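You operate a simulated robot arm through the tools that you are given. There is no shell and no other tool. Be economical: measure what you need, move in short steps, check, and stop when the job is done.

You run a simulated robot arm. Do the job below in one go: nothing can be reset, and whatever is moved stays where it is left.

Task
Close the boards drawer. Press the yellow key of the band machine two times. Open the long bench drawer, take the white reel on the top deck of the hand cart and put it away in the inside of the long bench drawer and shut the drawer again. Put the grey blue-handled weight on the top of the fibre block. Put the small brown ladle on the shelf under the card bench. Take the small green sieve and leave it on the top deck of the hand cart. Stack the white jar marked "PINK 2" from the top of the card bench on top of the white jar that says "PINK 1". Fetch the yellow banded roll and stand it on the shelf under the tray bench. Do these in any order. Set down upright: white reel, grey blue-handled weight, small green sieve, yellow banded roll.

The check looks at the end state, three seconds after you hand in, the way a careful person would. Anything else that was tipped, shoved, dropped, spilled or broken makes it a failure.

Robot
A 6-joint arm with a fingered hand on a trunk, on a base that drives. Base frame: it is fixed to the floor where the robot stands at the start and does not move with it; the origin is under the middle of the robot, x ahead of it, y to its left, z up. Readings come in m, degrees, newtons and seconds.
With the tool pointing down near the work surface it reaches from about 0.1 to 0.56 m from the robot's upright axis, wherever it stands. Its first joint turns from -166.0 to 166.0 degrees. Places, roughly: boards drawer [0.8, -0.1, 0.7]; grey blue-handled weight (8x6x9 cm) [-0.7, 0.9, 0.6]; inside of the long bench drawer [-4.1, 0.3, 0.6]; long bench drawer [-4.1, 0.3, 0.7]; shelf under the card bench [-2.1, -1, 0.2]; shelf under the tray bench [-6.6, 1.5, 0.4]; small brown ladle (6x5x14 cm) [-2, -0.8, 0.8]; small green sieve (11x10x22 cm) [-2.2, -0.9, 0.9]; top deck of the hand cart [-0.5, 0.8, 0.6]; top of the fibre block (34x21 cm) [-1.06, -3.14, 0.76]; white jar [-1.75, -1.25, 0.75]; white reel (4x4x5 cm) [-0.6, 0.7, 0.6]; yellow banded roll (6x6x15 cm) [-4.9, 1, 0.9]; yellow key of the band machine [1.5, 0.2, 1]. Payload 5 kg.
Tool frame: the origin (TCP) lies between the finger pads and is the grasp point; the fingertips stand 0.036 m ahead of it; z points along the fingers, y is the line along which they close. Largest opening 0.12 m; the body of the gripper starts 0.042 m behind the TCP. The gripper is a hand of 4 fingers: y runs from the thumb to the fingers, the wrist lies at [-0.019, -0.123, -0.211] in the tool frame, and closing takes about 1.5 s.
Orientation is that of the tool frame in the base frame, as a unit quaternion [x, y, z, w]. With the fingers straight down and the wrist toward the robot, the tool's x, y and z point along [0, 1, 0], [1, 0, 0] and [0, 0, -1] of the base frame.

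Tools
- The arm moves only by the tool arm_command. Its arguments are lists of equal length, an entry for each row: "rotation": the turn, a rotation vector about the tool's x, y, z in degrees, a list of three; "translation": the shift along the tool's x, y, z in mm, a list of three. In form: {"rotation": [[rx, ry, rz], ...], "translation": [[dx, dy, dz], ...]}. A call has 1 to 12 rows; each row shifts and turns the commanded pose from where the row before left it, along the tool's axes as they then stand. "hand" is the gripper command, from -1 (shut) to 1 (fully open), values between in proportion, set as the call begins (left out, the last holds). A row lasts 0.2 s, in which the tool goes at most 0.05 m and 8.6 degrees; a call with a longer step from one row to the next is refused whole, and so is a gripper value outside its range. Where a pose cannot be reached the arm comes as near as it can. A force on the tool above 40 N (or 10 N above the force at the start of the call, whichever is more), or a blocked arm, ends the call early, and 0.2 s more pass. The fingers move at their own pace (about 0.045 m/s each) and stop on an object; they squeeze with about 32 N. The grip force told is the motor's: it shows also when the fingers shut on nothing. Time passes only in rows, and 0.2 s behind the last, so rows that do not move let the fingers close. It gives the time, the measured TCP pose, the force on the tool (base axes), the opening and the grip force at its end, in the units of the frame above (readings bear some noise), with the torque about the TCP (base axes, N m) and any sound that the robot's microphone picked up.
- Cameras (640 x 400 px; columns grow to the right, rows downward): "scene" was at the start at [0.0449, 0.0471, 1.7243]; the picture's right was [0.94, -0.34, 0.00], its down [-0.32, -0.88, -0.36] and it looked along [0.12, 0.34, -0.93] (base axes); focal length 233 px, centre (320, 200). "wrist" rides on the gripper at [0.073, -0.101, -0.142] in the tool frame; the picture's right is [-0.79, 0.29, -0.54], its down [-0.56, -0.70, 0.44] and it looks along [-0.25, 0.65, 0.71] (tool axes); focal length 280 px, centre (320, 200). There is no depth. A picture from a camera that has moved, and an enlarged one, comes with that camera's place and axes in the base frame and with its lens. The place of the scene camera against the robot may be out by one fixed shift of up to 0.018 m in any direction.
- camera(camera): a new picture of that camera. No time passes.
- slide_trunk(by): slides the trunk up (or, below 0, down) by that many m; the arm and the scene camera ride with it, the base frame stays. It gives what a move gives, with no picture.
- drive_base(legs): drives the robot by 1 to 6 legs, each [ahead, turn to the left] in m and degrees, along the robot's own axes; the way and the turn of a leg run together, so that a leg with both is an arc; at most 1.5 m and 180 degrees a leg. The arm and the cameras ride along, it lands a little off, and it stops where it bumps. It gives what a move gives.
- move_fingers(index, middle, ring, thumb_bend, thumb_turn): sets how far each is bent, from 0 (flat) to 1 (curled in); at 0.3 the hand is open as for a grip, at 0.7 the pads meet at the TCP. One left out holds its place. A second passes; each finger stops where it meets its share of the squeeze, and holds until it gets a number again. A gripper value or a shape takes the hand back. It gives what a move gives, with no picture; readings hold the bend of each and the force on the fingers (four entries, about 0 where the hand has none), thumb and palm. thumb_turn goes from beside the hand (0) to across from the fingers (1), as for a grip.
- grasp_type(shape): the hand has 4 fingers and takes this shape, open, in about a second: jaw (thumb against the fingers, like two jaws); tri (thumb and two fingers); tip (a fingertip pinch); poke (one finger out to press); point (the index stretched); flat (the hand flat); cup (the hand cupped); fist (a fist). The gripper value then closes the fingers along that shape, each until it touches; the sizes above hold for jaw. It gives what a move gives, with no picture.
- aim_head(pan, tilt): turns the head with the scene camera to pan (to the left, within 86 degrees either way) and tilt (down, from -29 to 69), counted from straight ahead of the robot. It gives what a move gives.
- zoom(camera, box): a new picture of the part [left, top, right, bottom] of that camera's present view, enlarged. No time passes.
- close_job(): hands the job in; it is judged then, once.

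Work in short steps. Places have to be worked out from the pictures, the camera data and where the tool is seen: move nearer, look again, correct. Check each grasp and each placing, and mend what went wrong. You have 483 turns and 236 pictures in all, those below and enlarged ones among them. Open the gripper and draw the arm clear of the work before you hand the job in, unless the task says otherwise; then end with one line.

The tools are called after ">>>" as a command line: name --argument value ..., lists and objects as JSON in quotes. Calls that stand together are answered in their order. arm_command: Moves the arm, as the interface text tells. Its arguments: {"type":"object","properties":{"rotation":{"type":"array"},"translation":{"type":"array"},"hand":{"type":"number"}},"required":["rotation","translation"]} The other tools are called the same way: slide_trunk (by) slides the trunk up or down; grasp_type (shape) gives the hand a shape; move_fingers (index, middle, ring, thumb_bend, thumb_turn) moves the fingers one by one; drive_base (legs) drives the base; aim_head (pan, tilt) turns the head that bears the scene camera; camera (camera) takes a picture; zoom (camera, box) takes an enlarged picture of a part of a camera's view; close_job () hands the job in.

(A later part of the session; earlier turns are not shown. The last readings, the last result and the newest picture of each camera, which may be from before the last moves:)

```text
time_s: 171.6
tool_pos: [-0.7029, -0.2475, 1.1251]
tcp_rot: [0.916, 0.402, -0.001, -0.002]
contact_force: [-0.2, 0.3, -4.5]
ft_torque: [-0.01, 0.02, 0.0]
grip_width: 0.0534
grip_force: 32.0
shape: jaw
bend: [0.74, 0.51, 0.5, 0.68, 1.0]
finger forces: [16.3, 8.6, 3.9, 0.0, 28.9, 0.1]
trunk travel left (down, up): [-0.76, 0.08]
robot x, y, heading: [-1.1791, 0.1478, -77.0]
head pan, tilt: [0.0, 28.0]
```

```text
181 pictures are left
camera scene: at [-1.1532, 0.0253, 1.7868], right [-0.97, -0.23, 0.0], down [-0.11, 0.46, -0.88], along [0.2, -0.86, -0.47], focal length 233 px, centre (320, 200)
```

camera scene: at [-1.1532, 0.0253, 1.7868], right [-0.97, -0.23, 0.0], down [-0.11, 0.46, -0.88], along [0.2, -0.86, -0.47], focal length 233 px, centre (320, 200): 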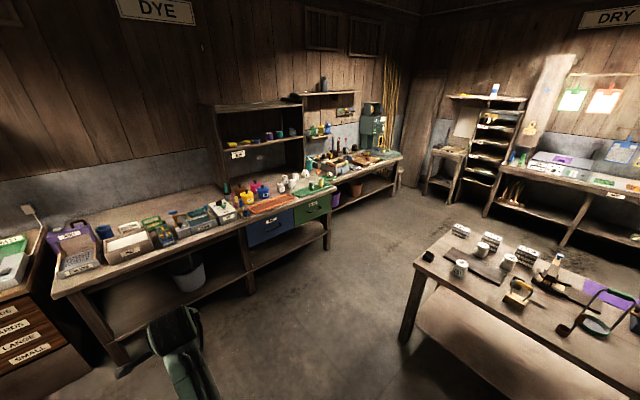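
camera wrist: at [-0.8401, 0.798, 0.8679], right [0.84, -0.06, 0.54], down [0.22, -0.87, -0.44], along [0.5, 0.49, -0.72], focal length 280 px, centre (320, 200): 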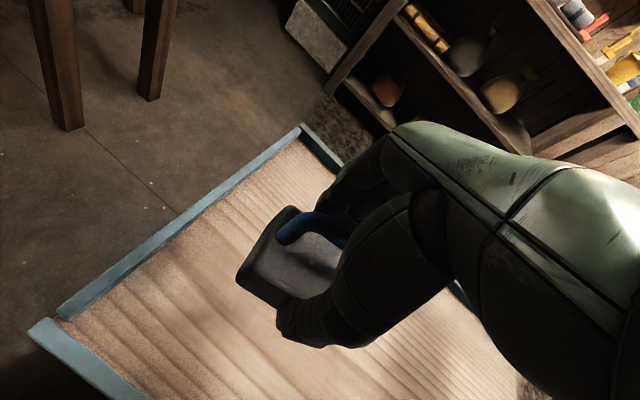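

The fibre block should be near pixel (366,160) on the far bench. I enlarge.

>>> zoom --camera "scene" --box '[300, 110, 420, 200]'

>>> zoom --camera "scene" --box '[400, 200, 640, 350]'

```text
4.44 times, centred on (360, 155) of scene
camera zoom: at [-1.1532, 0.0253, 1.7868], right [-0.97, -0.23, 0.0], down [-0.11, 0.46, -0.88], along [0.2, -0.86, -0.47], focal length 1037 px, centre (142, 400)
```

zoom: 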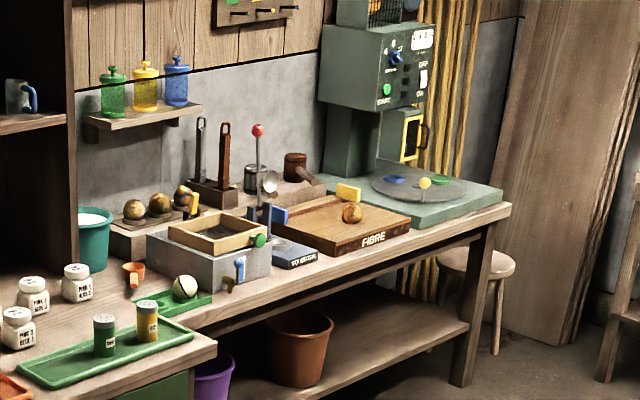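

```text
2.67 times, centred on (520, 275) of scene
camera zoom: at [-1.1532, 0.0253, 1.7868], right [-0.97, -0.23, 0.0], down [-0.11, 0.46, -0.88], along [0.2, -0.86, -0.47], focal length 622 px, centre (-213, 0)
```

zoom: 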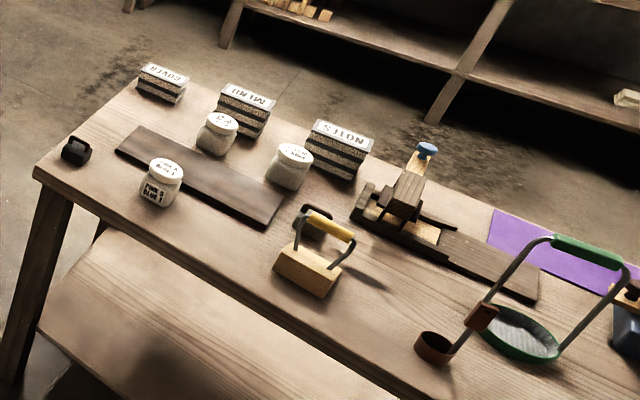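

FIBRE block sits on the far bench. I drive down the corridor in between benches in legs, tool high.

>>> drive_base --legs '[[0, -1.2], [1.12, 0], [0, -39.6]]'

>>> aim_head --pan 0 --tilt 40

>>> camera --camera "scene"

```text
time_s: 180.5
tool_pos: [-0.8441, -1.5614, 1.1247]
tcp_rot: [0.998, 0.055, 0.0, -0.001]
contact_force: [0.9, 0.0, -5.1]
ft_torque: [-0.05, 0.0, -0.04]
grip_width: 0.0534
grip_force: 31.9
shape: jaw
bend: [0.74, 0.51, 0.5, 0.68, 1.0]
finger forces: [16.2, 8.6, 4.0, 0.0, 28.7, 0.0]
trunk travel left (down, up): [-0.76, 0.08]
robot x, y, heading: [-0.936, -0.9479, -118.2]
head pan, tilt: [0.0, 28.0]
```

```text
time_s: 181.2
tool_pos: [-0.8442, -1.5612, 1.1244]
tcp_rot: [0.999, 0.054, 0.0, -0.001]
contact_force: [0.4, -0.1, -5.0]
ft_torque: [-0.05, 0.02, -0.01]
grip_width: 0.0535
grip_force: 31.5
shape: jaw
bend: [0.74, 0.51, 0.5, 0.68, 1.0]
finger forces: [16.3, 8.5, 3.8, 0.0, 28.7, 0.0]
trunk travel left (down, up): [-0.76, 0.08]
robot x, y, heading: [-0.9388, -0.9513, -117.8]
head pan, tilt: [0.0, 40.0]
```

```text
178 pictures are left
camera scene: at [-0.9979, -1.0578, 1.7684], right [-0.88, 0.47, 0.0], down [0.3, 0.57, -0.77], along [-0.36, -0.68, -0.64], focal length 233 px, centre (320, 200)
```

scene: 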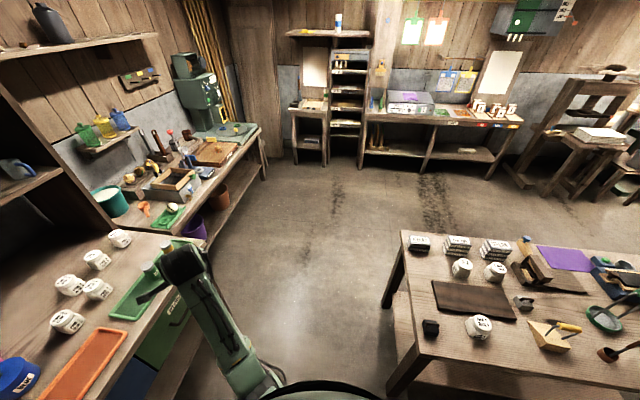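

Clear ahead. I continue to the spot in front of the fibre block.

>>> drive_base --legs '[[1.07, 0], [0, 21.3], [0.8, 0], [0, 25.5]]'

>>> aim_head --pan 35 --tilt 45

>>> camera --camera "scene"

```text
time_s: 194.5
tool_pos: [-1.0138, -3.0466, 1.1259]
tcp_rot: [0.891, 0.453, 0.0, -0.002]
contact_force: [-0.3, 0.0, -4.1]
ft_torque: [-0.01, -0.04, -0.04]
grip_width: 0.0531
grip_force: 32.2
shape: jaw
bend: [0.74, 0.51, 0.5, 0.69, 1.0]
finger forces: [16.2, 8.4, 3.9, 0.1, 28.6, 0.0]
trunk travel left (down, up): [-0.76, 0.08]
robot x, y, heading: [-1.5348, -2.7101, -70.2]
head pan, tilt: [0.0, 40.0]
```

```text
time_s: 195.5
tool_pos: [-1.0156, -3.0462, 1.1242]
tcp_rot: [0.891, 0.454, -0.001, -0.001]
contact_force: [-0.9, -0.2, -5.0]
ft_torque: [-0.02, 0.02, 0.01]
grip_width: 0.0532
grip_force: 31.7
shape: jaw
bend: [0.74, 0.51, 0.5, 0.69, 1.0]
finger forces: [16.3, 8.4, 4.0, 0.0, 28.6, 0.0]
trunk travel left (down, up): [-0.76, 0.08]
robot x, y, heading: [-1.535, -2.7075, -70.0]
head pan, tilt: [35.0, 45.0]
```

```text
177 pictures are left
camera scene: at [-1.4587, -2.788, 1.7611], right [-0.58, -0.82, 0.0], down [-0.58, 0.41, -0.71], along [0.58, -0.41, -0.71], focal length 233 px, centre (320, 200)
```

scene: 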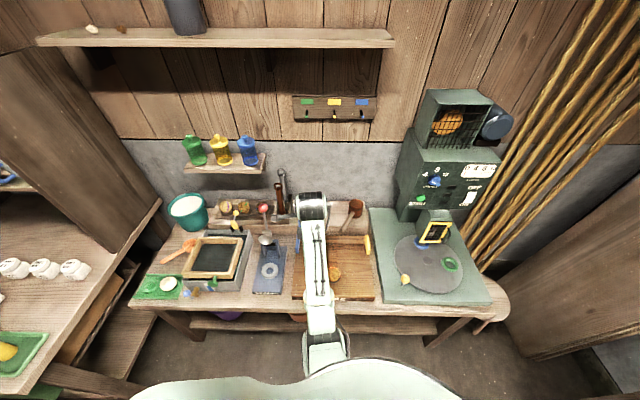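

I enlarge the block under the arm to find free space.

>>> zoom --camera "scene" --box '[250, 180, 410, 320]'

>>> camera --camera "wrist"

```text
2.86 times, centred on (330, 250) of scene
camera zoom: at [-1.4587, -2.788, 1.7611], right [-0.58, -0.82, 0.0], down [-0.58, 0.41, -0.71], along [0.58, -0.41, -0.71], focal length 667 px, centre (291, 57)
```

zoom: 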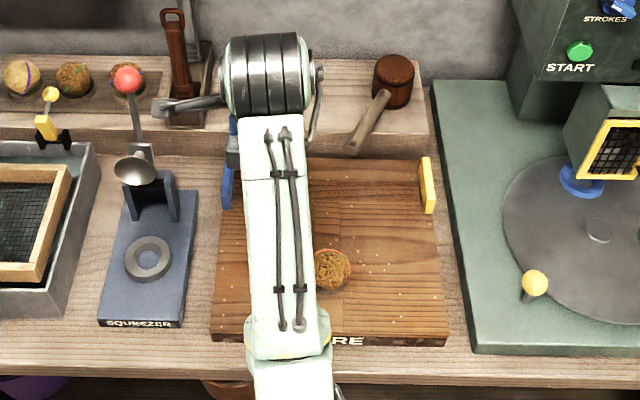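

```text
175 pictures are left
camera wrist: at [-1.0528, -2.9286, 1.268], right [-0.23, -0.81, 0.54], down [-0.9, -0.04, -0.44], along [0.38, -0.59, -0.72], focal length 280 px, centre (320, 200)
```

wrist: 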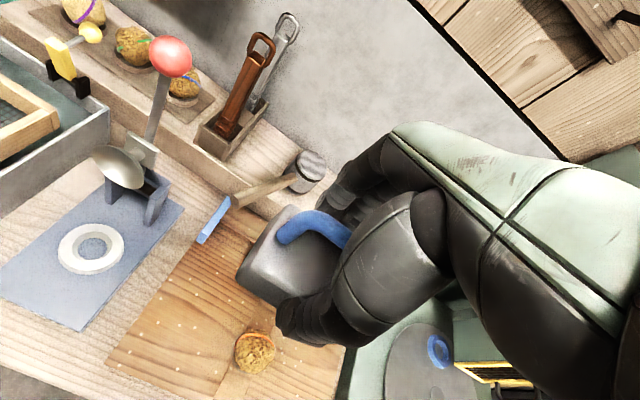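

There's free area left of the fibre ball; TCP is over it. I lower by 0.24 and check.

>>> slide_trunk --by -0.24

>>> camera --camera "wrist"

>>> zoom --camera "scene" --box '[250, 180, 410, 320]'

```text
time_s: 198.0
tool_pos: [-1.0148, -3.0453, 0.8854]
tcp_rot: [0.891, 0.454, -0.001, -0.002]
contact_force: [0.0, -0.4, -5.3]
ft_torque: [-0.01, -0.01, -0.01]
grip_width: 0.0536
grip_force: 31.9
shape: jaw
bend: [0.74, 0.51, 0.5, 0.69, 1.0]
finger forces: [16.4, 8.4, 3.8, 0.0, 28.6, 0.0]
trunk travel left (down, up): [-0.52, 0.32]
robot x, y, heading: [-1.5354, -2.7057, -70.0]
head pan, tilt: [35.0, 45.0]
```

```text
174 pictures are left
camera wrist: at [-1.0529, -2.9284, 1.0281], right [-0.23, -0.81, 0.54], down [-0.9, -0.04, -0.44], along [0.38, -0.59, -0.72], focal length 280 px, centre (320, 200)
```

wrist: 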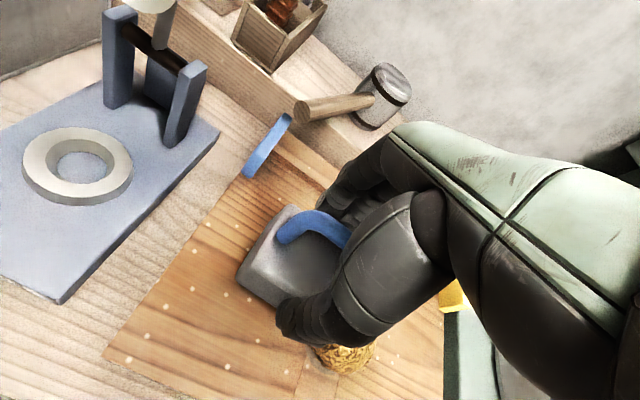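

```text
2.86 times, centred on (330, 250) of scene
camera zoom: at [-1.4587, -2.7877, 1.5212], right [-0.58, -0.82, 0.0], down [-0.58, 0.41, -0.71], along [0.58, -0.41, -0.71], focal length 667 px, centre (291, 57)
```

zoom: 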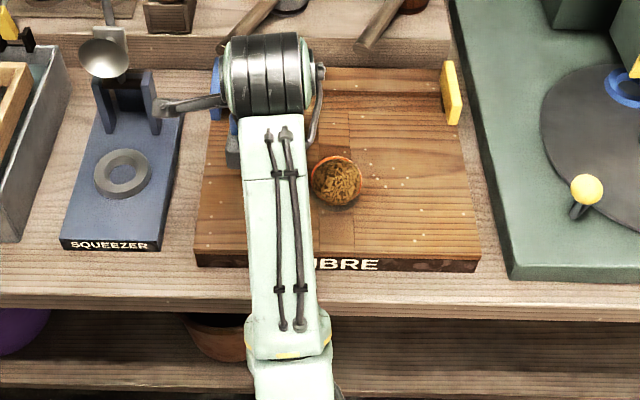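

Clearance from the ball is ~4 cm. I nudge 8 mm away from it and lower gently until contact.

>>> arm_command --rotation '[[0, 0, 0], [0, 0, 0], [0, 0, 0], [0, 0, 0], [0, 0, 0]]' --translation '[[8, 0, 0], [0, 0, 8], [0, 0, 8], [0, 0, 4], [0, 0, 0]]'

>>> arm_command --rotation '[[0, 0, 0], [0, 0, 0], [0, 0, 0], [0, 0, 0]]' --translation '[[0, 0, 3], [0, 0, 3], [0, 0, 3], [0, 0, 0]]'

```text
time_s: 199.2
tool_pos: [-1.0108, -3.0389, 0.8641]
tcp_rot: [0.891, 0.454, -0.001, -0.001]
contact_force: [0.4, 0.1, -4.3]
ft_torque: [-0.02, -0.02, -0.01]
grip_width: 0.0534
grip_force: 32.1
shape: jaw
bend: [0.74, 0.51, 0.5, 0.69, 1.0]
finger forces: [16.3, 8.4, 4.0, 0.0, 28.6, 0.1]
trunk travel left (down, up): [-0.52, 0.32]
robot x, y, heading: [-1.527, -2.7077, -70.3]
head pan, tilt: [35.0, 45.0]
```

```text
time_s: 200.2
tool_pos: [-1.0094, -3.0396, 0.8558]
tcp_rot: [0.891, 0.454, -0.002, -0.002]
contact_force: [0.1, 0.3, -4.6]
ft_torque: [-0.01, -0.01, 0.03]
grip_width: 0.0533
grip_force: 31.5
shape: jaw
bend: [0.74, 0.51, 0.5, 0.69, 1.0]
finger forces: [16.3, 8.4, 3.9, 0.0, 28.5, 0.0]
trunk travel left (down, up): [-0.52, 0.32]
robot x, y, heading: [-1.5352, -2.7069, -70.2]
head pan, tilt: [35.0, 45.0]
```

No contact yet; I keep lowering in 3 mm steps.

>>> arm_command --rotation '[[0, 0, 0], [0, 0, 0], [0, 0, 0], [0, 0, 0], [0, 0, 0]]' --translation '[[0, 0, 3], [0, 0, 3], [0, 0, 3], [0, 0, 3], [0, 0, 0]]'

>>> camera --camera "wrist"

```text
time_s: 201.4
tool_pos: [-1.0097, -3.0399, 0.8435]
tcp_rot: [0.891, 0.453, -0.001, -0.002]
contact_force: [-0.2, 0.1, -5.5]
ft_torque: [0.0, 0.0, -0.01]
grip_width: 0.0534
grip_force: 31.9
shape: jaw
bend: [0.74, 0.51, 0.5, 0.69, 1.0]
finger forces: [16.3, 8.4, 3.8, 0.0, 28.6, 0.0]
trunk travel left (down, up): [-0.52, 0.32]
robot x, y, heading: [-1.5328, -2.7071, -70.1]
head pan, tilt: [35.0, 45.0]
```

```text
172 pictures are left
camera wrist: at [-1.0487, -2.9222, 0.9871], right [-0.23, -0.81, 0.54], down [-0.9, -0.04, -0.44], along [0.38, -0.59, -0.72], focal length 280 px, centre (320, 200)
```

wrist: 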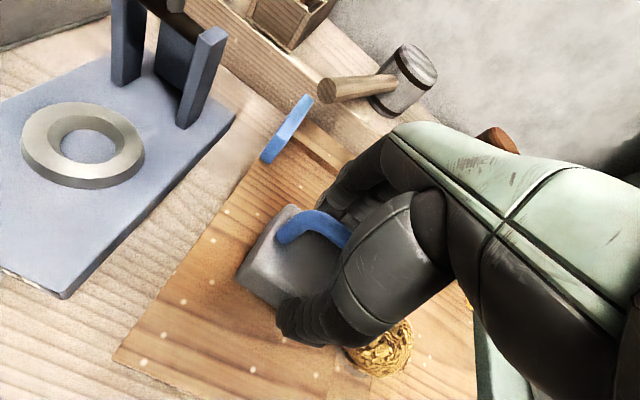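

Continue lowering until I feel the block.

>>> arm_command --rotation '[[0, 0, 0], [0, 0, 0], [0, 0, 0], [0, 0, 0], [0, 0, 0], [0, 0, 0]]' --translation '[[0, 0, 3], [0, 0, 3], [0, 0, 3], [0, 0, 3], [0, 0, 3], [0, 0, 0]]'

```text
time_s: 202.8
tool_pos: [-1.0106, -3.0393, 0.8271]
tcp_rot: [0.891, 0.454, 0.0, -0.002]
contact_force: [0.6, -0.2, -4.8]
ft_torque: [-0.02, 0.0, -0.02]
grip_width: 0.0534
grip_force: 32.2
shape: jaw
bend: [0.74, 0.51, 0.5, 0.69, 1.0]
finger forces: [16.2, 8.4, 3.9, 0.0, 28.6, 0.0]
trunk travel left (down, up): [-0.52, 0.32]
robot x, y, heading: [-1.5314, -2.7055, -70.0]
head pan, tilt: [35.0, 45.0]
```

Still free; continue in 2-3 mm steps.

>>> arm_command --rotation '[[0, 0, 0], [0, 0, 0], [0, 0, 0], [0, 0, 0], [0, 0, 0]]' --translation '[[0, 0, 2.5], [0, 0, 2.5], [0, 0, 2.5], [0, 0, 2.5], [0, 0, 0]]'

>>> zoom --camera "scene" --box '[260, 170, 360, 250]'

>>> camera --camera "wrist"

```text
time_s: 204.0
tool_pos: [-1.0114, -3.0388, 0.8189]
tcp_rot: [0.891, 0.454, 0.0, -0.001]
contact_force: [0.2, 1.0, -4.7]
ft_torque: [-0.03, -0.01, 0.0]
grip_width: 0.0531
grip_force: 32.1
shape: jaw
bend: [0.74, 0.51, 0.5, 0.69, 1.0]
finger forces: [16.3, 8.4, 3.9, 0.0, 28.6, 0.0]
trunk travel left (down, up): [-0.52, 0.32]
robot x, y, heading: [-1.5317, -2.7079, -70.0]
head pan, tilt: [35.0, 45.0]
```

```text
5.00 times, centred on (310, 210) of scene
camera zoom: at [-1.4586, -2.7877, 1.5211], right [-0.58, -0.82, 0.0], down [-0.58, 0.41, -0.71], along [0.58, -0.41, -0.71], focal length 1167 px, centre (370, 150)
```

zoom: 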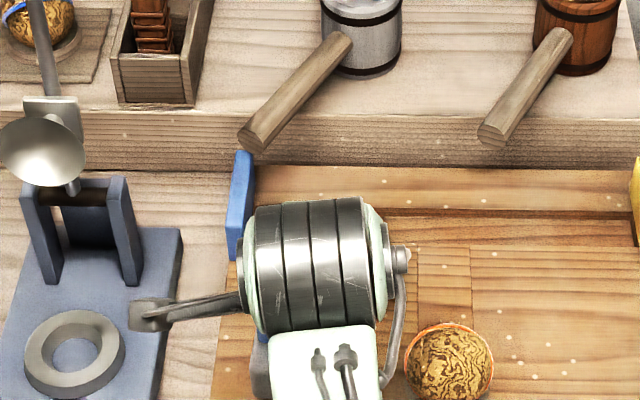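

```text
170 pictures are left
camera wrist: at [-1.0484, -2.9216, 0.9624], right [-0.23, -0.81, 0.54], down [-0.9, -0.04, -0.44], along [0.38, -0.59, -0.72], focal length 280 px, centre (320, 200)
```

wrist: 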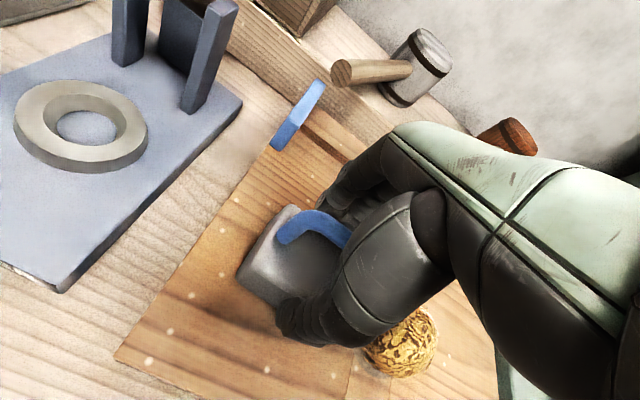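

Shadow is nearly merging; a few more millimetres.

>>> arm_command --rotation '[[0, 0, 0], [0, 0, 0], [0, 0, 0], [0, 0, 0], [0, 0, 0], [0, 0, 0], [0, 0, 0]]' --translation '[[0, 0, 2.5], [0, 0, 2.5], [0, 0, 2.5], [0, 0, 2.5], [0, 0, 2.5], [0, 0, 2.5], [0, 0, 0]]'

```text
time_s: 205.6
tool_pos: [-1.0105, -3.0393, 0.8047]
tcp_rot: [0.891, 0.454, 0.0, -0.001]
contact_force: [0.5, 0.7, 2.9]
ft_torque: [0.08, 0.04, 0.0]
grip_width: 0.0534
grip_force: 31.5
shape: jaw
bend: [0.74, 0.51, 0.5, 0.69, 1.0]
finger forces: [16.9, 9.0, 4.1, 0.0, 29.8, 0.0]
trunk travel left (down, up): [-0.52, 0.32]
robot x, y, heading: [-1.5321, -2.7043, -70.3]
head pan, tilt: [35.0, 45.0]
```

Contact felt (weight sits). I release.

>>> arm_command --rotation '[[0, 0, 0], [0, 0, 0], [0, 0, 0], [0, 0, 0], [0, 0, 0], [0, 0, 0]]' --translation '[[0, 0, 0], [0, 0, 0], [0, 0, 0], [0, 0, 0], [0, 0, 0], [0, 0, 0]]' --hand 1

>>> slide_trunk --by 0.1

>>> camera --camera "wrist"

```text
time_s: 207.0
tool_pos: [-1.0092, -3.0391, 0.8027]
tcp_rot: [0.891, 0.455, -0.001, -0.001]
contact_force: [-0.3, -0.6, 0.3]
ft_torque: [0.0, -0.01, 0.01]
grip_width: 0.1196
grip_force: 0.1
shape: jaw
bend: [0.3, 0.3, 0.3, 0.3, 0.98]
finger forces: [0.0, 0.0, 0.0, 0.1, 0.0, 0.0]
trunk travel left (down, up): [-0.52, 0.32]
robot x, y, heading: [-1.5307, -2.7064, -70.2]
head pan, tilt: [35.0, 45.0]
```

```text
time_s: 208.3
tool_pos: [-1.0101, -3.0396, 0.9037]
tcp_rot: [0.891, 0.453, -0.001, -0.002]
contact_force: [0.6, 0.1, 0.4]
ft_torque: [0.04, 0.02, -0.02]
grip_width: 0.1196
grip_force: 0.0
shape: jaw
bend: [0.3, 0.3, 0.3, 0.3, 0.98]
finger forces: [0.1, 0.0, 0.0, 0.0, 0.0, 0.0]
trunk travel left (down, up): [-0.62, 0.22]
robot x, y, heading: [-1.5309, -2.7078, -70.1]
head pan, tilt: [35.0, 45.0]
```

```text
169 pictures are left
camera wrist: at [-1.0484, -2.9217, 1.047], right [-0.23, -0.81, 0.54], down [-0.9, -0.04, -0.44], along [0.38, -0.59, -0.72], focal length 280 px, centre (320, 200)
```

wrist: 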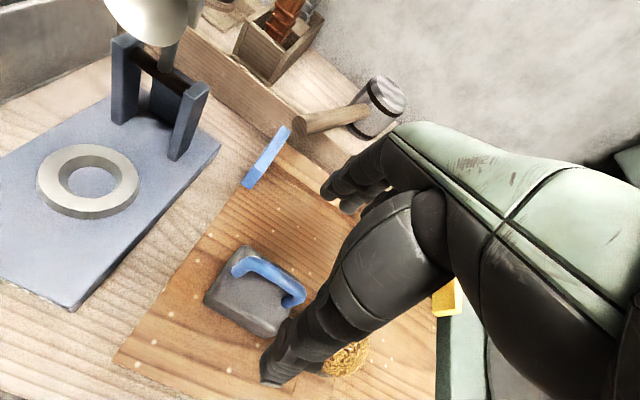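

Weight is upright on the block. I raise, back off, and drive back up the corridor to the card bench's north-east side.

>>> slide_trunk --by 0.22

>>> drive_base --legs '[[-0.3, 0], [0, 141], [0.56, 0], [0, -8.8], [1.07, 0], [0, 73]]'

>>> aim_head --pan 40 --tilt 35

>>> camera --camera "scene"

```text
time_s: 210.7
tool_pos: [-1.0111, -3.0386, 1.1215]
tcp_rot: [0.891, 0.453, 0.0, -0.002]
contact_force: [0.6, 0.6, 0.5]
ft_torque: [0.0, 0.0, -0.02]
grip_width: 0.1197
grip_force: 0.1
shape: jaw
bend: [0.3, 0.3, 0.3, 0.3, 0.98]
finger forces: [0.0, 0.1, 0.0, 0.0, 0.0, 0.0]
trunk travel left (down, up): [-0.84, 0.0]
robot x, y, heading: [-1.5295, -2.7078, -69.8]
head pan, tilt: [35.0, 45.0]
```

```text
time_s: 227.2
tool_pos: [-1.4473, -0.7548, 1.1229]
tcp_rot: [-0.116, 0.993, -0.002, 0.002]
contact_force: [-1.3, -1.1, -0.2]
ft_torque: [0.02, -0.05, -0.05]
grip_width: 0.1197
grip_force: 0.1
shape: jaw
bend: [0.3, 0.3, 0.3, 0.3, 0.98]
finger forces: [0.0, 0.1, 0.0, 0.1, 0.0, 0.0]
trunk travel left (down, up): [-0.84, 0.0]
robot x, y, heading: [-1.2635, -1.3474, 74.6]
head pan, tilt: [35.0, 45.0]
stopped in leg 5: the robot was blocked; the commanded pose is now the measured one
```

```text
time_s: 227.9
tool_pos: [-1.4439, -0.7547, 1.1223]
tcp_rot: [-0.117, 0.993, -0.002, 0.0]
contact_force: [-0.2, 0.8, -0.1]
ft_torque: [-0.05, -0.03, 0.03]
grip_width: 0.1196
grip_force: 0.1
shape: jaw
bend: [0.3, 0.3, 0.3, 0.3, 0.98]
finger forces: [0.1, 0.0, 0.0, 0.1, 0.0, 0.0]
trunk travel left (down, up): [-0.84, 0.0]
robot x, y, heading: [-1.2645, -1.3494, 74.4]
head pan, tilt: [40.0, 35.0]
```

```text
168 pictures are left
camera scene: at [-1.2936, -1.2432, 1.8559], right [0.91, 0.41, 0.0], down [0.24, -0.52, -0.82], along [-0.34, 0.74, -0.57], focal length 233 px, centre (320, 200)
```

scene: 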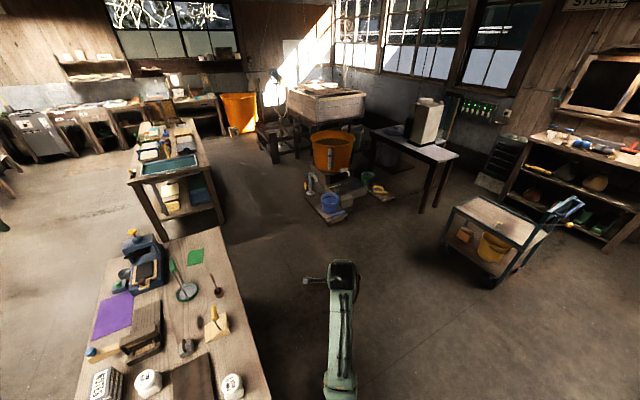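

I bumped near the bench corner. I turn right a little and move away from it.

>>> drive_base --legs '[[0, -30], [0.45, 0]]'

>>> aim_head --pan 75 --tilt 45

>>> camera --camera "scene"

```text
time_s: 229.6
tool_pos: [-1.2576, -0.7622, 1.1232]
tcp_rot: [0.054, 0.999, -0.003, 0.002]
contact_force: [-0.4, -0.4, -0.5]
ft_torque: [0.05, 0.01, 0.0]
grip_width: 0.1203
grip_force: 0.1
shape: jaw
bend: [0.3, 0.3, 0.3, 0.3, 0.98]
finger forces: [0.1, 0.0, 0.0, 0.0, 0.0, 0.0]
trunk travel left (down, up): [-0.84, 0.0]
robot x, y, heading: [-1.2797, -1.3877, 64.0]
head pan, tilt: [40.0, 35.0]
stopped in leg 1: the robot was blocked; the commanded pose is now the measured one
```

```text
time_s: 230.6
tool_pos: [-1.2578, -0.7614, 1.1237]
tcp_rot: [0.054, 0.999, -0.002, 0.001]
contact_force: [-0.3, 0.3, -0.1]
ft_torque: [0.01, -0.02, 0.03]
grip_width: 0.1199
grip_force: 0.0
shape: jaw
bend: [0.3, 0.3, 0.3, 0.3, 0.98]
finger forces: [0.0, 0.0, 0.0, 0.0, 0.0, 0.0]
trunk travel left (down, up): [-0.84, 0.0]
robot x, y, heading: [-1.2751, -1.3838, 64.2]
head pan, tilt: [75.0, 45.0]
```

```text
167 pictures are left
camera scene: at [-1.3295, -1.3116, 1.8411], right [0.66, 0.76, 0.0], down [0.53, -0.46, -0.71], along [-0.53, 0.46, -0.71], focal length 233 px, centre (320, 200)
```

scene: 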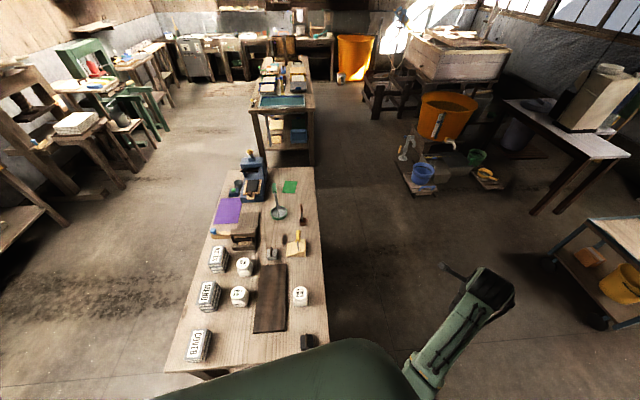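

The base is close alongside the bench end. I reverse to gain clearance, turn right, then go forward.

>>> drive_base --legs '[[-0.35, 0], [0, -25]]'

```text
time_s: 234.5
tool_pos: [-1.1481, -1.1413, 1.1239]
tcp_rot: [0.266, 0.964, -0.002, 0.001]
contact_force: [-0.3, 0.0, 0.7]
ft_torque: [0.01, 0.0, -0.01]
grip_width: 0.1201
grip_force: 0.1
shape: jaw
bend: [0.3, 0.3, 0.3, 0.3, 0.98]
finger forces: [0.0, 0.0, 0.1, 0.1, 0.0, 0.0]
trunk travel left (down, up): [-0.84, 0.0]
robot x, y, heading: [-1.4303, -1.7011, 39.6]
head pan, tilt: [75.0, 45.0]
```

Free now. I move to the corridor's middle and out to the north.

>>> drive_base --legs '[[0.3, 0], [0, 13], [0.85, 0], [0, 60]]'

>>> aim_head --pan 55 --tilt 35

>>> camera --camera "scene"

```text
time_s: 245.3
tool_pos: [-1.1529, -0.411, 1.1234]
tcp_rot: [-0.375, 0.927, -0.002, 0.002]
contact_force: [-0.7, 0.3, -0.3]
ft_torque: [0.01, -0.01, -0.02]
grip_width: 0.1199
grip_force: 0.1
shape: jaw
bend: [0.3, 0.3, 0.3, 0.3, 0.98]
finger forces: [0.1, 0.0, 0.0, 0.1, 0.0, 0.0]
trunk travel left (down, up): [-0.84, 0.0]
robot x, y, heading: [-0.6815, -0.8251, 114.7]
head pan, tilt: [75.0, 45.0]
```

```text
time_s: 246.2
tool_pos: [-1.1525, -0.412, 1.1237]
tcp_rot: [-0.375, 0.927, -0.001, 0.002]
contact_force: [-0.6, 0.6, 0.2]
ft_torque: [-0.02, -0.01, -0.01]
grip_width: 0.12
grip_force: 0.1
shape: jaw
bend: [0.3, 0.3, 0.3, 0.3, 0.98]
finger forces: [0.1, 0.1, 0.0, 0.0, 0.1, 0.0]
trunk travel left (down, up): [-0.84, 0.0]
robot x, y, heading: [-0.6864, -0.8252, 114.4]
head pan, tilt: [55.0, 35.0]
```

```text
166 pictures are left
camera scene: at [-0.7866, -0.7871, 1.856], right [0.18, 0.98, 0.0], down [0.56, -0.11, -0.82], along [-0.81, 0.15, -0.57], focal length 233 px, centre (320, 200)
```

scene: 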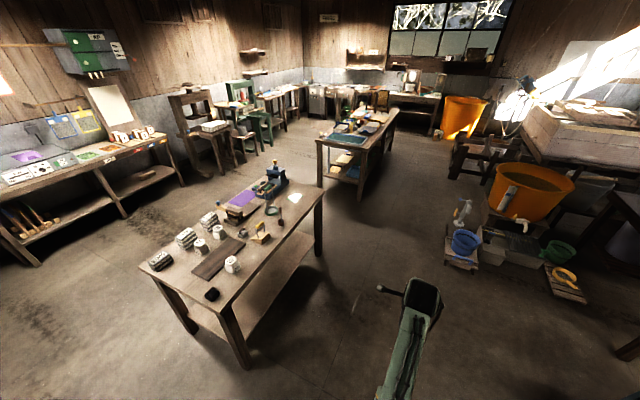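

I enlarge the card bench to read jar labels and see the shelf below.

>>> zoom --camera "scene" --box '[130, 160, 340, 300]'

>>> zoom --camera "scene" --box '[140, 200, 250, 310]'

```text
2.86 times, centred on (235, 230) of scene
camera zoom: at [-0.7866, -0.7871, 1.856], right [0.18, 0.98, 0.0], down [0.56, -0.11, -0.82], along [-0.81, 0.15, -0.57], focal length 667 px, centre (563, 114)
```

zoom: 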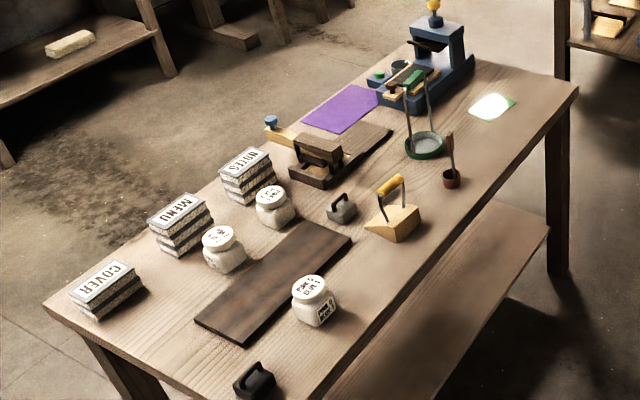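

```text
3.64 times, centred on (195, 255) of scene
camera zoom: at [-0.7866, -0.7871, 1.856], right [0.18, 0.98, 0.0], down [0.56, -0.11, -0.82], along [-0.81, 0.15, -0.57], focal length 849 px, centre (774, 0)
```

zoom: 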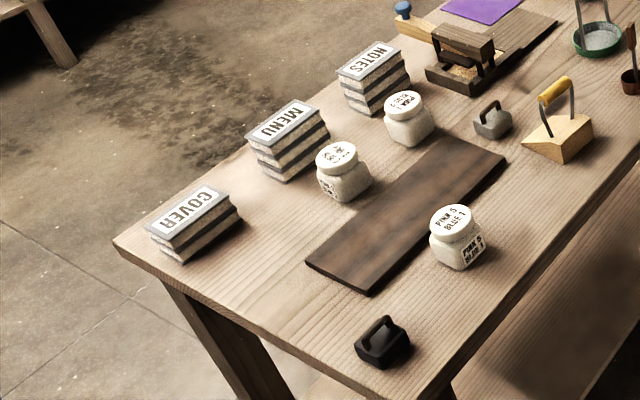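

I enlarge each jar's label more.

>>> zoom --camera "scene" --box '[190, 218, 262, 263]'

>>> zoom --camera "scene" --box '[220, 250, 252, 275]'

```text
8.89 times, centred on (226, 240) of scene
camera zoom: at [-0.7866, -0.7871, 1.856], right [0.18, 0.98, 0.0], down [0.56, -0.11, -0.82], along [-0.81, 0.15, -0.57], focal length 2075 px, centre (1156, -160)
```

zoom: 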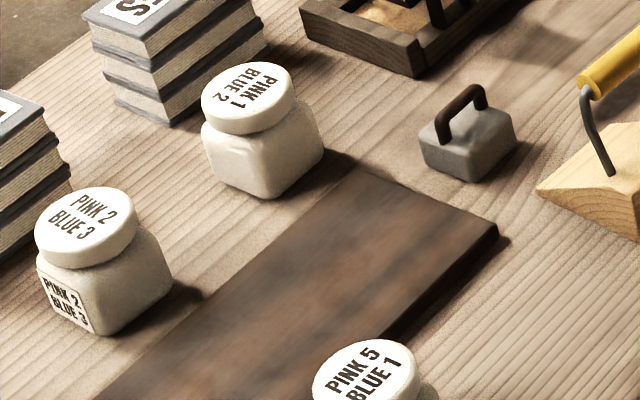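

```text
16.00 times, centred on (236, 262) of scene
camera zoom: at [-0.7866, -0.7871, 1.856], right [0.18, 0.98, 0.0], down [0.56, -0.11, -0.82], along [-0.81, 0.15, -0.57], focal length 3734 px, centre (1664, -800)
```

zoom: 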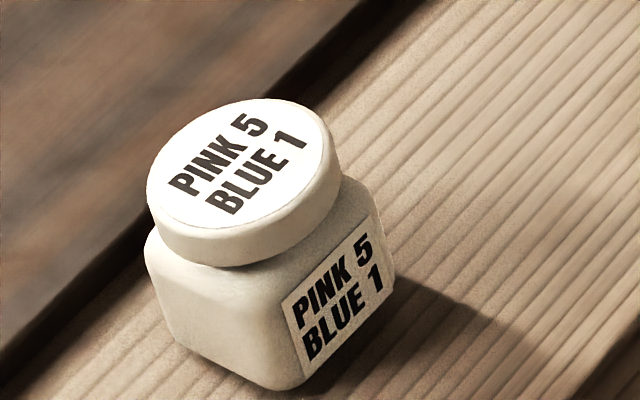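

PINK 2 is the middle jar; a PINK 1 / BLUE 2 jar stands beside it. I check whether the jars on the dye bench include another PINK 1.

>>> drive_base --legs '[[0, 70]]'

>>> aim_head --pan 86 --tilt 35

>>> camera --camera "scene"

```text
time_s: 250.1
tool_pos: [-1.2432, -1.1041, 1.1237]
tcp_rot: [0.829, -0.56, 0.0, -0.003]
contact_force: [0.0, 0.6, -0.7]
ft_torque: [0.04, 0.0, 0.0]
grip_width: 0.1199
grip_force: 0.1
shape: jaw
bend: [0.3, 0.3, 0.3, 0.3, 0.98]
finger forces: [0.1, 0.0, 0.0, 0.0, 0.0, 0.0]
trunk travel left (down, up): [-0.84, 0.0]
robot x, y, heading: [-0.6826, -0.8307, -177.8]
head pan, tilt: [55.0, 35.0]
```

```text
time_s: 251.0
tool_pos: [-1.2433, -1.1035, 1.1234]
tcp_rot: [0.829, -0.56, 0.001, -0.003]
contact_force: [0.6, 0.1, -0.5]
ft_torque: [-0.02, 0.0, 0.0]
grip_width: 0.1198
grip_force: 0.0
shape: jaw
bend: [0.3, 0.3, 0.3, 0.3, 0.98]
finger forces: [0.0, 0.1, 0.1, 0.0, 0.0, 0.1]
trunk travel left (down, up): [-0.84, 0.0]
robot x, y, heading: [-0.6842, -0.8226, -177.7]
head pan, tilt: [85.9, 35.0]
```

```text
161 pictures are left
camera scene: at [-0.7204, -0.9197, 1.856], right [-1.0, 0.03, 0.0], down [0.02, 0.57, -0.82], along [-0.03, -0.82, -0.57], focal length 233 px, centre (320, 200)
```

scene: 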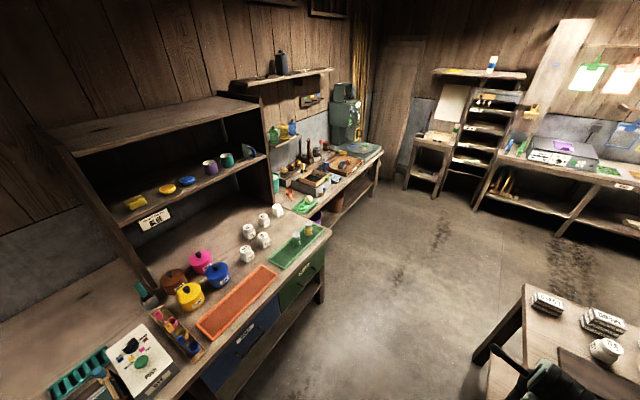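

>>> zoom --camera "scene" --box '[230, 195, 300, 270]'

```text
5.33 times, centred on (265, 232) of scene
camera zoom: at [-0.7204, -0.9197, 1.856], right [-1.0, 0.03, 0.0], down [0.02, 0.57, -0.82], along [-0.03, -0.82, -0.57], focal length 1245 px, centre (613, 27)
```

zoom: 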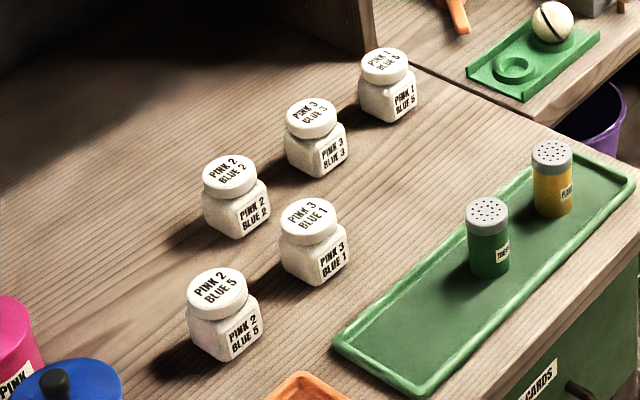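

There may be a second PINK 1 on the dye bench; I enlarge it to be sure.

>>> zoom --camera "scene" --box '[265, 200, 285, 220]'

```text
16.00 times, centred on (275, 210) of scene
camera zoom: at [-0.7204, -0.9197, 1.856], right [-1.0, 0.03, 0.0], down [0.02, 0.57, -0.82], along [-0.03, -0.82, -0.57], focal length 3734 px, centre (1040, 40)
```

zoom: 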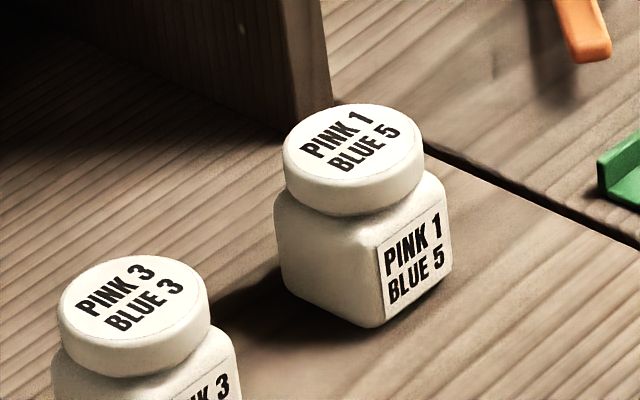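

I'll use the PINK 1 jar on the same bench. The jars are near the bench's south-west side, so I drive round through the corridor to that side.

>>> drive_base --legs '[[0, 51.8], [1.305, 0], [0, -35.1], [0.528, 0], [0, -69.5], [0.44, 0]]'

>>> drive_base --legs '[[0, -112]]'

>>> aim_head --pan 30 --tilt 50

>>> camera --camera "scene"

```text
time_s: 271.9
tool_pos: [-2.7744, -1.4309, 1.123]
tcp_rot: [-0.493, 0.87, -0.002, 0.001]
contact_force: [0.1, -0.3, 1.3]
ft_torque: [0.04, 0.01, 0.01]
grip_width: 0.1198
grip_force: 0.1
shape: jaw
bend: [0.3, 0.3, 0.3, 0.3, 0.98]
finger forces: [0.1, 0.0, 0.0, 0.1, 0.0, 0.0]
trunk travel left (down, up): [-0.84, 0.0]
robot x, y, heading: [-2.2149, -1.7087, 129.0]
head pan, tilt: [85.9, 35.0]
```

```text
time_s: 277.9
tool_pos: [-1.7377, -1.3045, 1.1235]
tcp_rot: [0.456, 0.89, -0.001, 0.0]
contact_force: [1.0, 0.4, 0.4]
ft_torque: [-0.04, 0.02, 0.02]
grip_width: 0.1197
grip_force: 0.2
shape: jaw
bend: [0.3, 0.3, 0.3, 0.3, 0.98]
finger forces: [0.0, 0.0, 0.0, 0.0, 0.0, 0.0]
trunk travel left (down, up): [-0.84, 0.0]
robot x, y, heading: [-2.2138, -1.7086, 16.2]
head pan, tilt: [85.9, 35.0]
```

```text
time_s: 279.2
tool_pos: [-1.7379, -1.3051, 1.1226]
tcp_rot: [0.456, 0.89, -0.002, 0.0]
contact_force: [-0.7, -0.4, 0.2]
ft_torque: [-0.05, -0.02, 0.02]
grip_width: 0.1202
grip_force: 0.1
shape: jaw
bend: [0.3, 0.3, 0.3, 0.3, 0.98]
finger forces: [0.0, 0.0, 0.0, 0.0, 0.1, 0.0]
trunk travel left (down, up): [-0.84, 0.0]
robot x, y, heading: [-2.2155, -1.7069, 16.3]
head pan, tilt: [30.0, 50.0]
```

```text
158 pictures are left
camera scene: at [-2.1367, -1.6505, 1.8343], right [0.72, -0.69, 0.0], down [-0.53, -0.55, -0.64], along [0.45, 0.46, -0.77], focal length 233 px, centre (320, 200)
```

scene: 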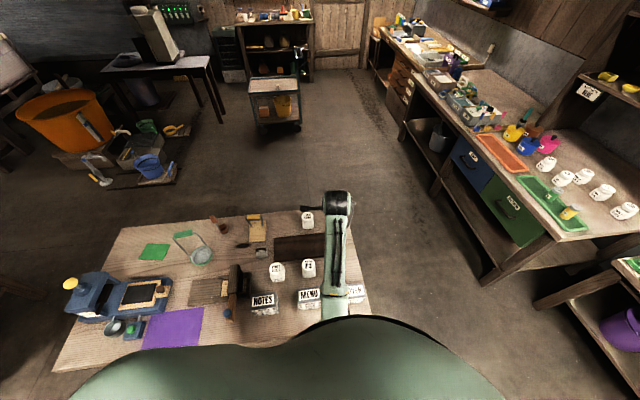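

I enlarge the jar area to confirm which is which and orientation.

>>> zoom --camera "scene" --box '[220, 190, 370, 330]'

>>> camera --camera "wrist"

```text
2.86 times, centred on (295, 260) of scene
camera zoom: at [-2.1367, -1.6505, 1.8343], right [0.72, -0.69, 0.0], down [-0.53, -0.55, -0.64], along [0.45, 0.46, -0.77], focal length 667 px, centre (391, 29)
```

zoom: 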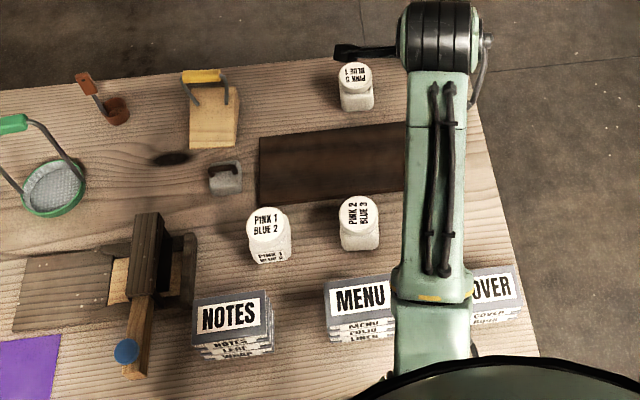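

```text
156 pictures are left
camera wrist: at [-1.8619, -1.305, 1.267], right [0.7, -0.47, 0.54], down [-0.24, -0.87, -0.44], along [0.68, 0.17, -0.72], focal length 280 px, centre (320, 200)
```

wrist: 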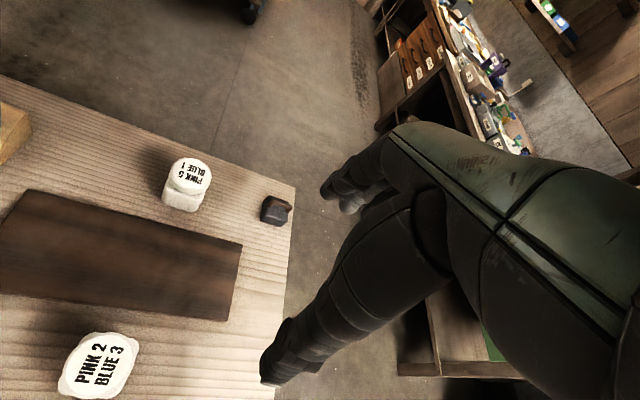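

PINK 2 lid at ≈(-1.864,-1.292), PINK 1 lid ≈(-1.985,-1.21). I move over PINK 2 and turn the hand 70° so the fingers close along the bench.

>>> arm_command --rotation '[[0, 0, 0], [0, 0, 0], [0, 0, 0], [0, 0, 7.8], [0, 0, 7.8], [0, 0, 7.8], [0, 0, 7.8], [0, 0, 7.8], [0, 0, 7.8], [0, 0, 7.8], [0, 0, 7.8], [0, 0, 7.8]]' --translation '[[28, -32, 0], [28, -32, 0], [28, -31, 0], [0, 0, 0], [0, 0, 0], [0, 0, 0], [0, 0, 0], [0, 0, 0], [0, 0, 0], [0, 0, 0], [0, 0, 0], [0, 0, 0]]'

>>> camera --camera "wrist"

```text
time_s: 281.8
tool_pos: [-1.8316, -1.2852, 1.0763]
tcp_rot: [0.885, 0.466, -0.002, 0.0]
contact_force: [-0.2, 0.1, -1.0]
ft_torque: [0.0, 0.0, -0.01]
grip_width: 0.1201
grip_force: 0.1
shape: jaw
bend: [0.3, 0.3, 0.3, 0.3, 0.98]
finger forces: [0.0, 0.0, 0.0, 0.0, 0.0, 0.1]
out of reach, approached as far as the arm can: row 10, 11, 12
trunk travel left (down, up): [-0.84, 0.0]
robot x, y, heading: [-2.2141, -1.7035, 16.2]
head pan, tilt: [30.0, 50.0]
```

```text
155 pictures are left
camera wrist: at [-1.8713, -1.1674, 1.2193], right [-0.21, -0.81, 0.54], down [-0.89, -0.07, -0.44], along [0.4, -0.58, -0.71], focal length 280 px, centre (320, 200)
```

wrist: 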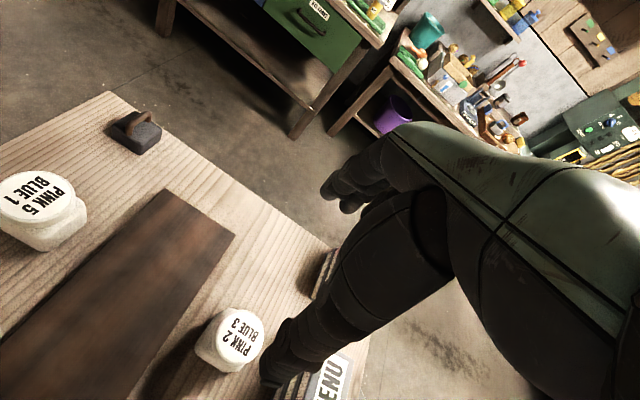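

Lid triangulates to (-1.864,-1.296,0.85). I lower 0.1 and correct the horizontal offset.

>>> slide_trunk --by -0.1

>>> arm_command --rotation '[[0, 0, 0], [0, 0, 0], [0, 0, 0]]' --translation '[[-13.5, -10, 0], [-13.5, -10, 0], [0, 0, 0]]'

>>> camera --camera "wrist"

>>> zoom --camera "scene" --box '[220, 160, 370, 300]'

```text
time_s: 283.1
tool_pos: [-1.8295, -1.2846, 0.9761]
tcp_rot: [0.884, 0.467, 0.0, 0.001]
contact_force: [-0.3, -0.4, -0.5]
ft_torque: [-0.02, 0.01, -0.02]
grip_width: 0.1199
grip_force: 0.1
shape: jaw
bend: [0.3, 0.3, 0.3, 0.3, 0.98]
finger forces: [0.0, 0.1, 0.0, 0.1, 0.0, 0.0]
trunk travel left (down, up): [-0.74, 0.1]
robot x, y, heading: [-2.2184, -1.7096, 16.4]
head pan, tilt: [30.0, 50.0]
```

```text
time_s: 283.9
tool_pos: [-1.852, -1.2948, 0.9612]
tcp_rot: [0.883, 0.468, 0.001, 0.001]
contact_force: [-0.2, 0.0, 0.6]
ft_torque: [0.01, -0.04, 0.0]
grip_width: 0.12
grip_force: 0.0
shape: jaw
bend: [0.3, 0.3, 0.3, 0.3, 0.98]
finger forces: [0.0, 0.0, 0.0, 0.0, 0.0, 0.1]
out of reach, approached as far as the arm can: row 1, 2
trunk travel left (down, up): [-0.74, 0.1]
robot x, y, heading: [-2.2128, -1.7087, 16.3]
head pan, tilt: [30.0, 50.0]
```

```text
154 pictures are left
camera wrist: at [-1.8944, -1.1785, 1.1053], right [-0.2, -0.82, 0.54], down [-0.89, -0.07, -0.44], along [0.4, -0.57, -0.71], focal length 280 px, centre (320, 200)
```

wrist: 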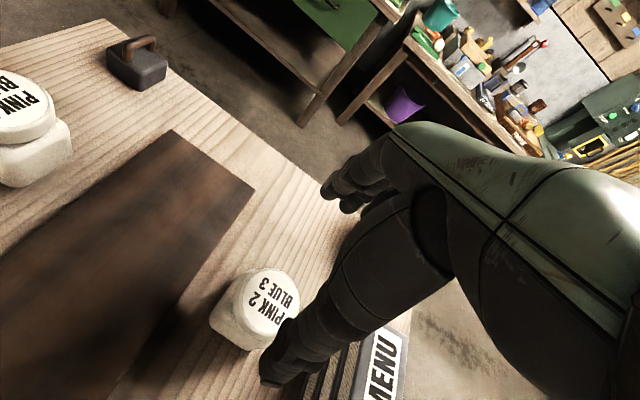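

```text
2.86 times, centred on (295, 230) of scene
camera zoom: at [-2.1364, -1.6503, 1.7342], right [0.72, -0.69, 0.0], down [-0.53, -0.55, -0.64], along [0.45, 0.46, -0.77], focal length 667 px, centre (391, 114)
```

zoom: 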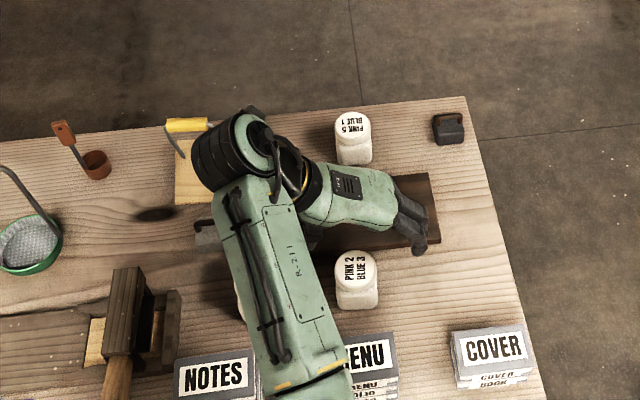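

The wrist is at its reach limit, so I raise and bring the base ~9 cm nearer to the bench.

>>> slide_trunk --by 0.1

>>> drive_base --legs '[[0, 39], [0.1, 0], [0, -39]]'

>>> arm_command --rotation '[[0, 0, 0], [0, 0, 0], [0, 0, 0], [0, 0, 0], [0, 0, 0]]' --translation '[[-25, -5, 0], [-25, -5, 0], [-25, -5, 0], [-20, -5, 0], [0, 0, 0]]'

>>> camera --camera "wrist"

```text
time_s: 285.2
tool_pos: [-1.8512, -1.2955, 1.0626]
tcp_rot: [0.884, 0.468, 0.001, 0.0]
contact_force: [0.6, 0.1, 0.0]
ft_torque: [-0.01, -0.01, 0.01]
grip_width: 0.1198
grip_force: 0.2
shape: jaw
bend: [0.3, 0.3, 0.3, 0.3, 0.98]
finger forces: [0.1, 0.1, 0.0, 0.1, 0.1, 0.1]
trunk travel left (down, up): [-0.84, 0.0]
robot x, y, heading: [-2.2159, -1.709, 15.9]
head pan, tilt: [30.0, 50.0]
```

```text
time_s: 288.8
tool_pos: [-2.1635, -1.1171, 1.0624]
tcp_rot: [0.677, 0.736, 0.002, 0.0]
contact_force: [-0.7, -1.2, 0.2]
ft_torque: [0.04, 0.0, 0.02]
grip_width: 0.1196
grip_force: 0.1
shape: jaw
bend: [0.3, 0.3, 0.3, 0.3, 0.98]
finger forces: [0.0, 0.0, 0.0, 0.0, 0.0, 0.0]
trunk travel left (down, up): [-0.84, 0.0]
robot x, y, heading: [-2.1841, -1.6639, 54.6]
head pan, tilt: [30.0, 50.0]
stopped in leg 3: the robot was blocked; the commanded pose is now the measured one
```

```text
time_s: 290.0
tool_pos: [-2.1563, -1.1948, 1.0283]
tcp_rot: [0.676, 0.737, 0.002, -0.001]
contact_force: [-0.3, 0.1, 0.1]
ft_torque: [-0.01, 0.02, -0.02]
grip_width: 0.1198
grip_force: 0.0
shape: jaw
bend: [0.3, 0.3, 0.3, 0.3, 0.98]
finger forces: [0.1, 0.0, 0.1, 0.0, 0.0, 0.0]
out of reach, approached as far as the arm can: row 1, 2, 3, 4
trunk travel left (down, up): [-0.84, 0.0]
robot x, y, heading: [-2.1824, -1.662, 54.4]
head pan, tilt: [30.0, 50.0]
```

```text
152 pictures are left
camera wrist: at [-2.2626, -1.1323, 1.1722], right [0.35, -0.76, 0.54], down [-0.65, -0.62, -0.45], along [0.67, -0.19, -0.71], focal length 280 px, centre (320, 200)
```

wrist: 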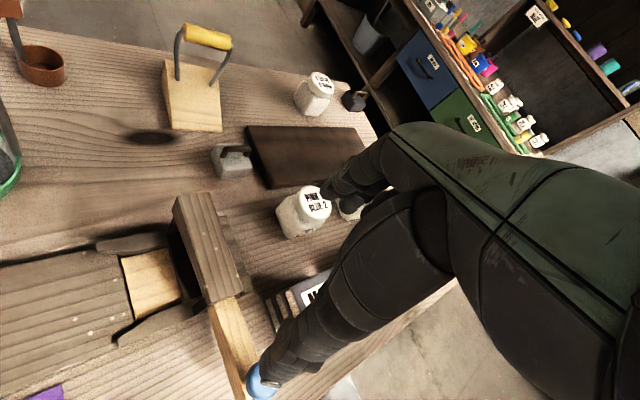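

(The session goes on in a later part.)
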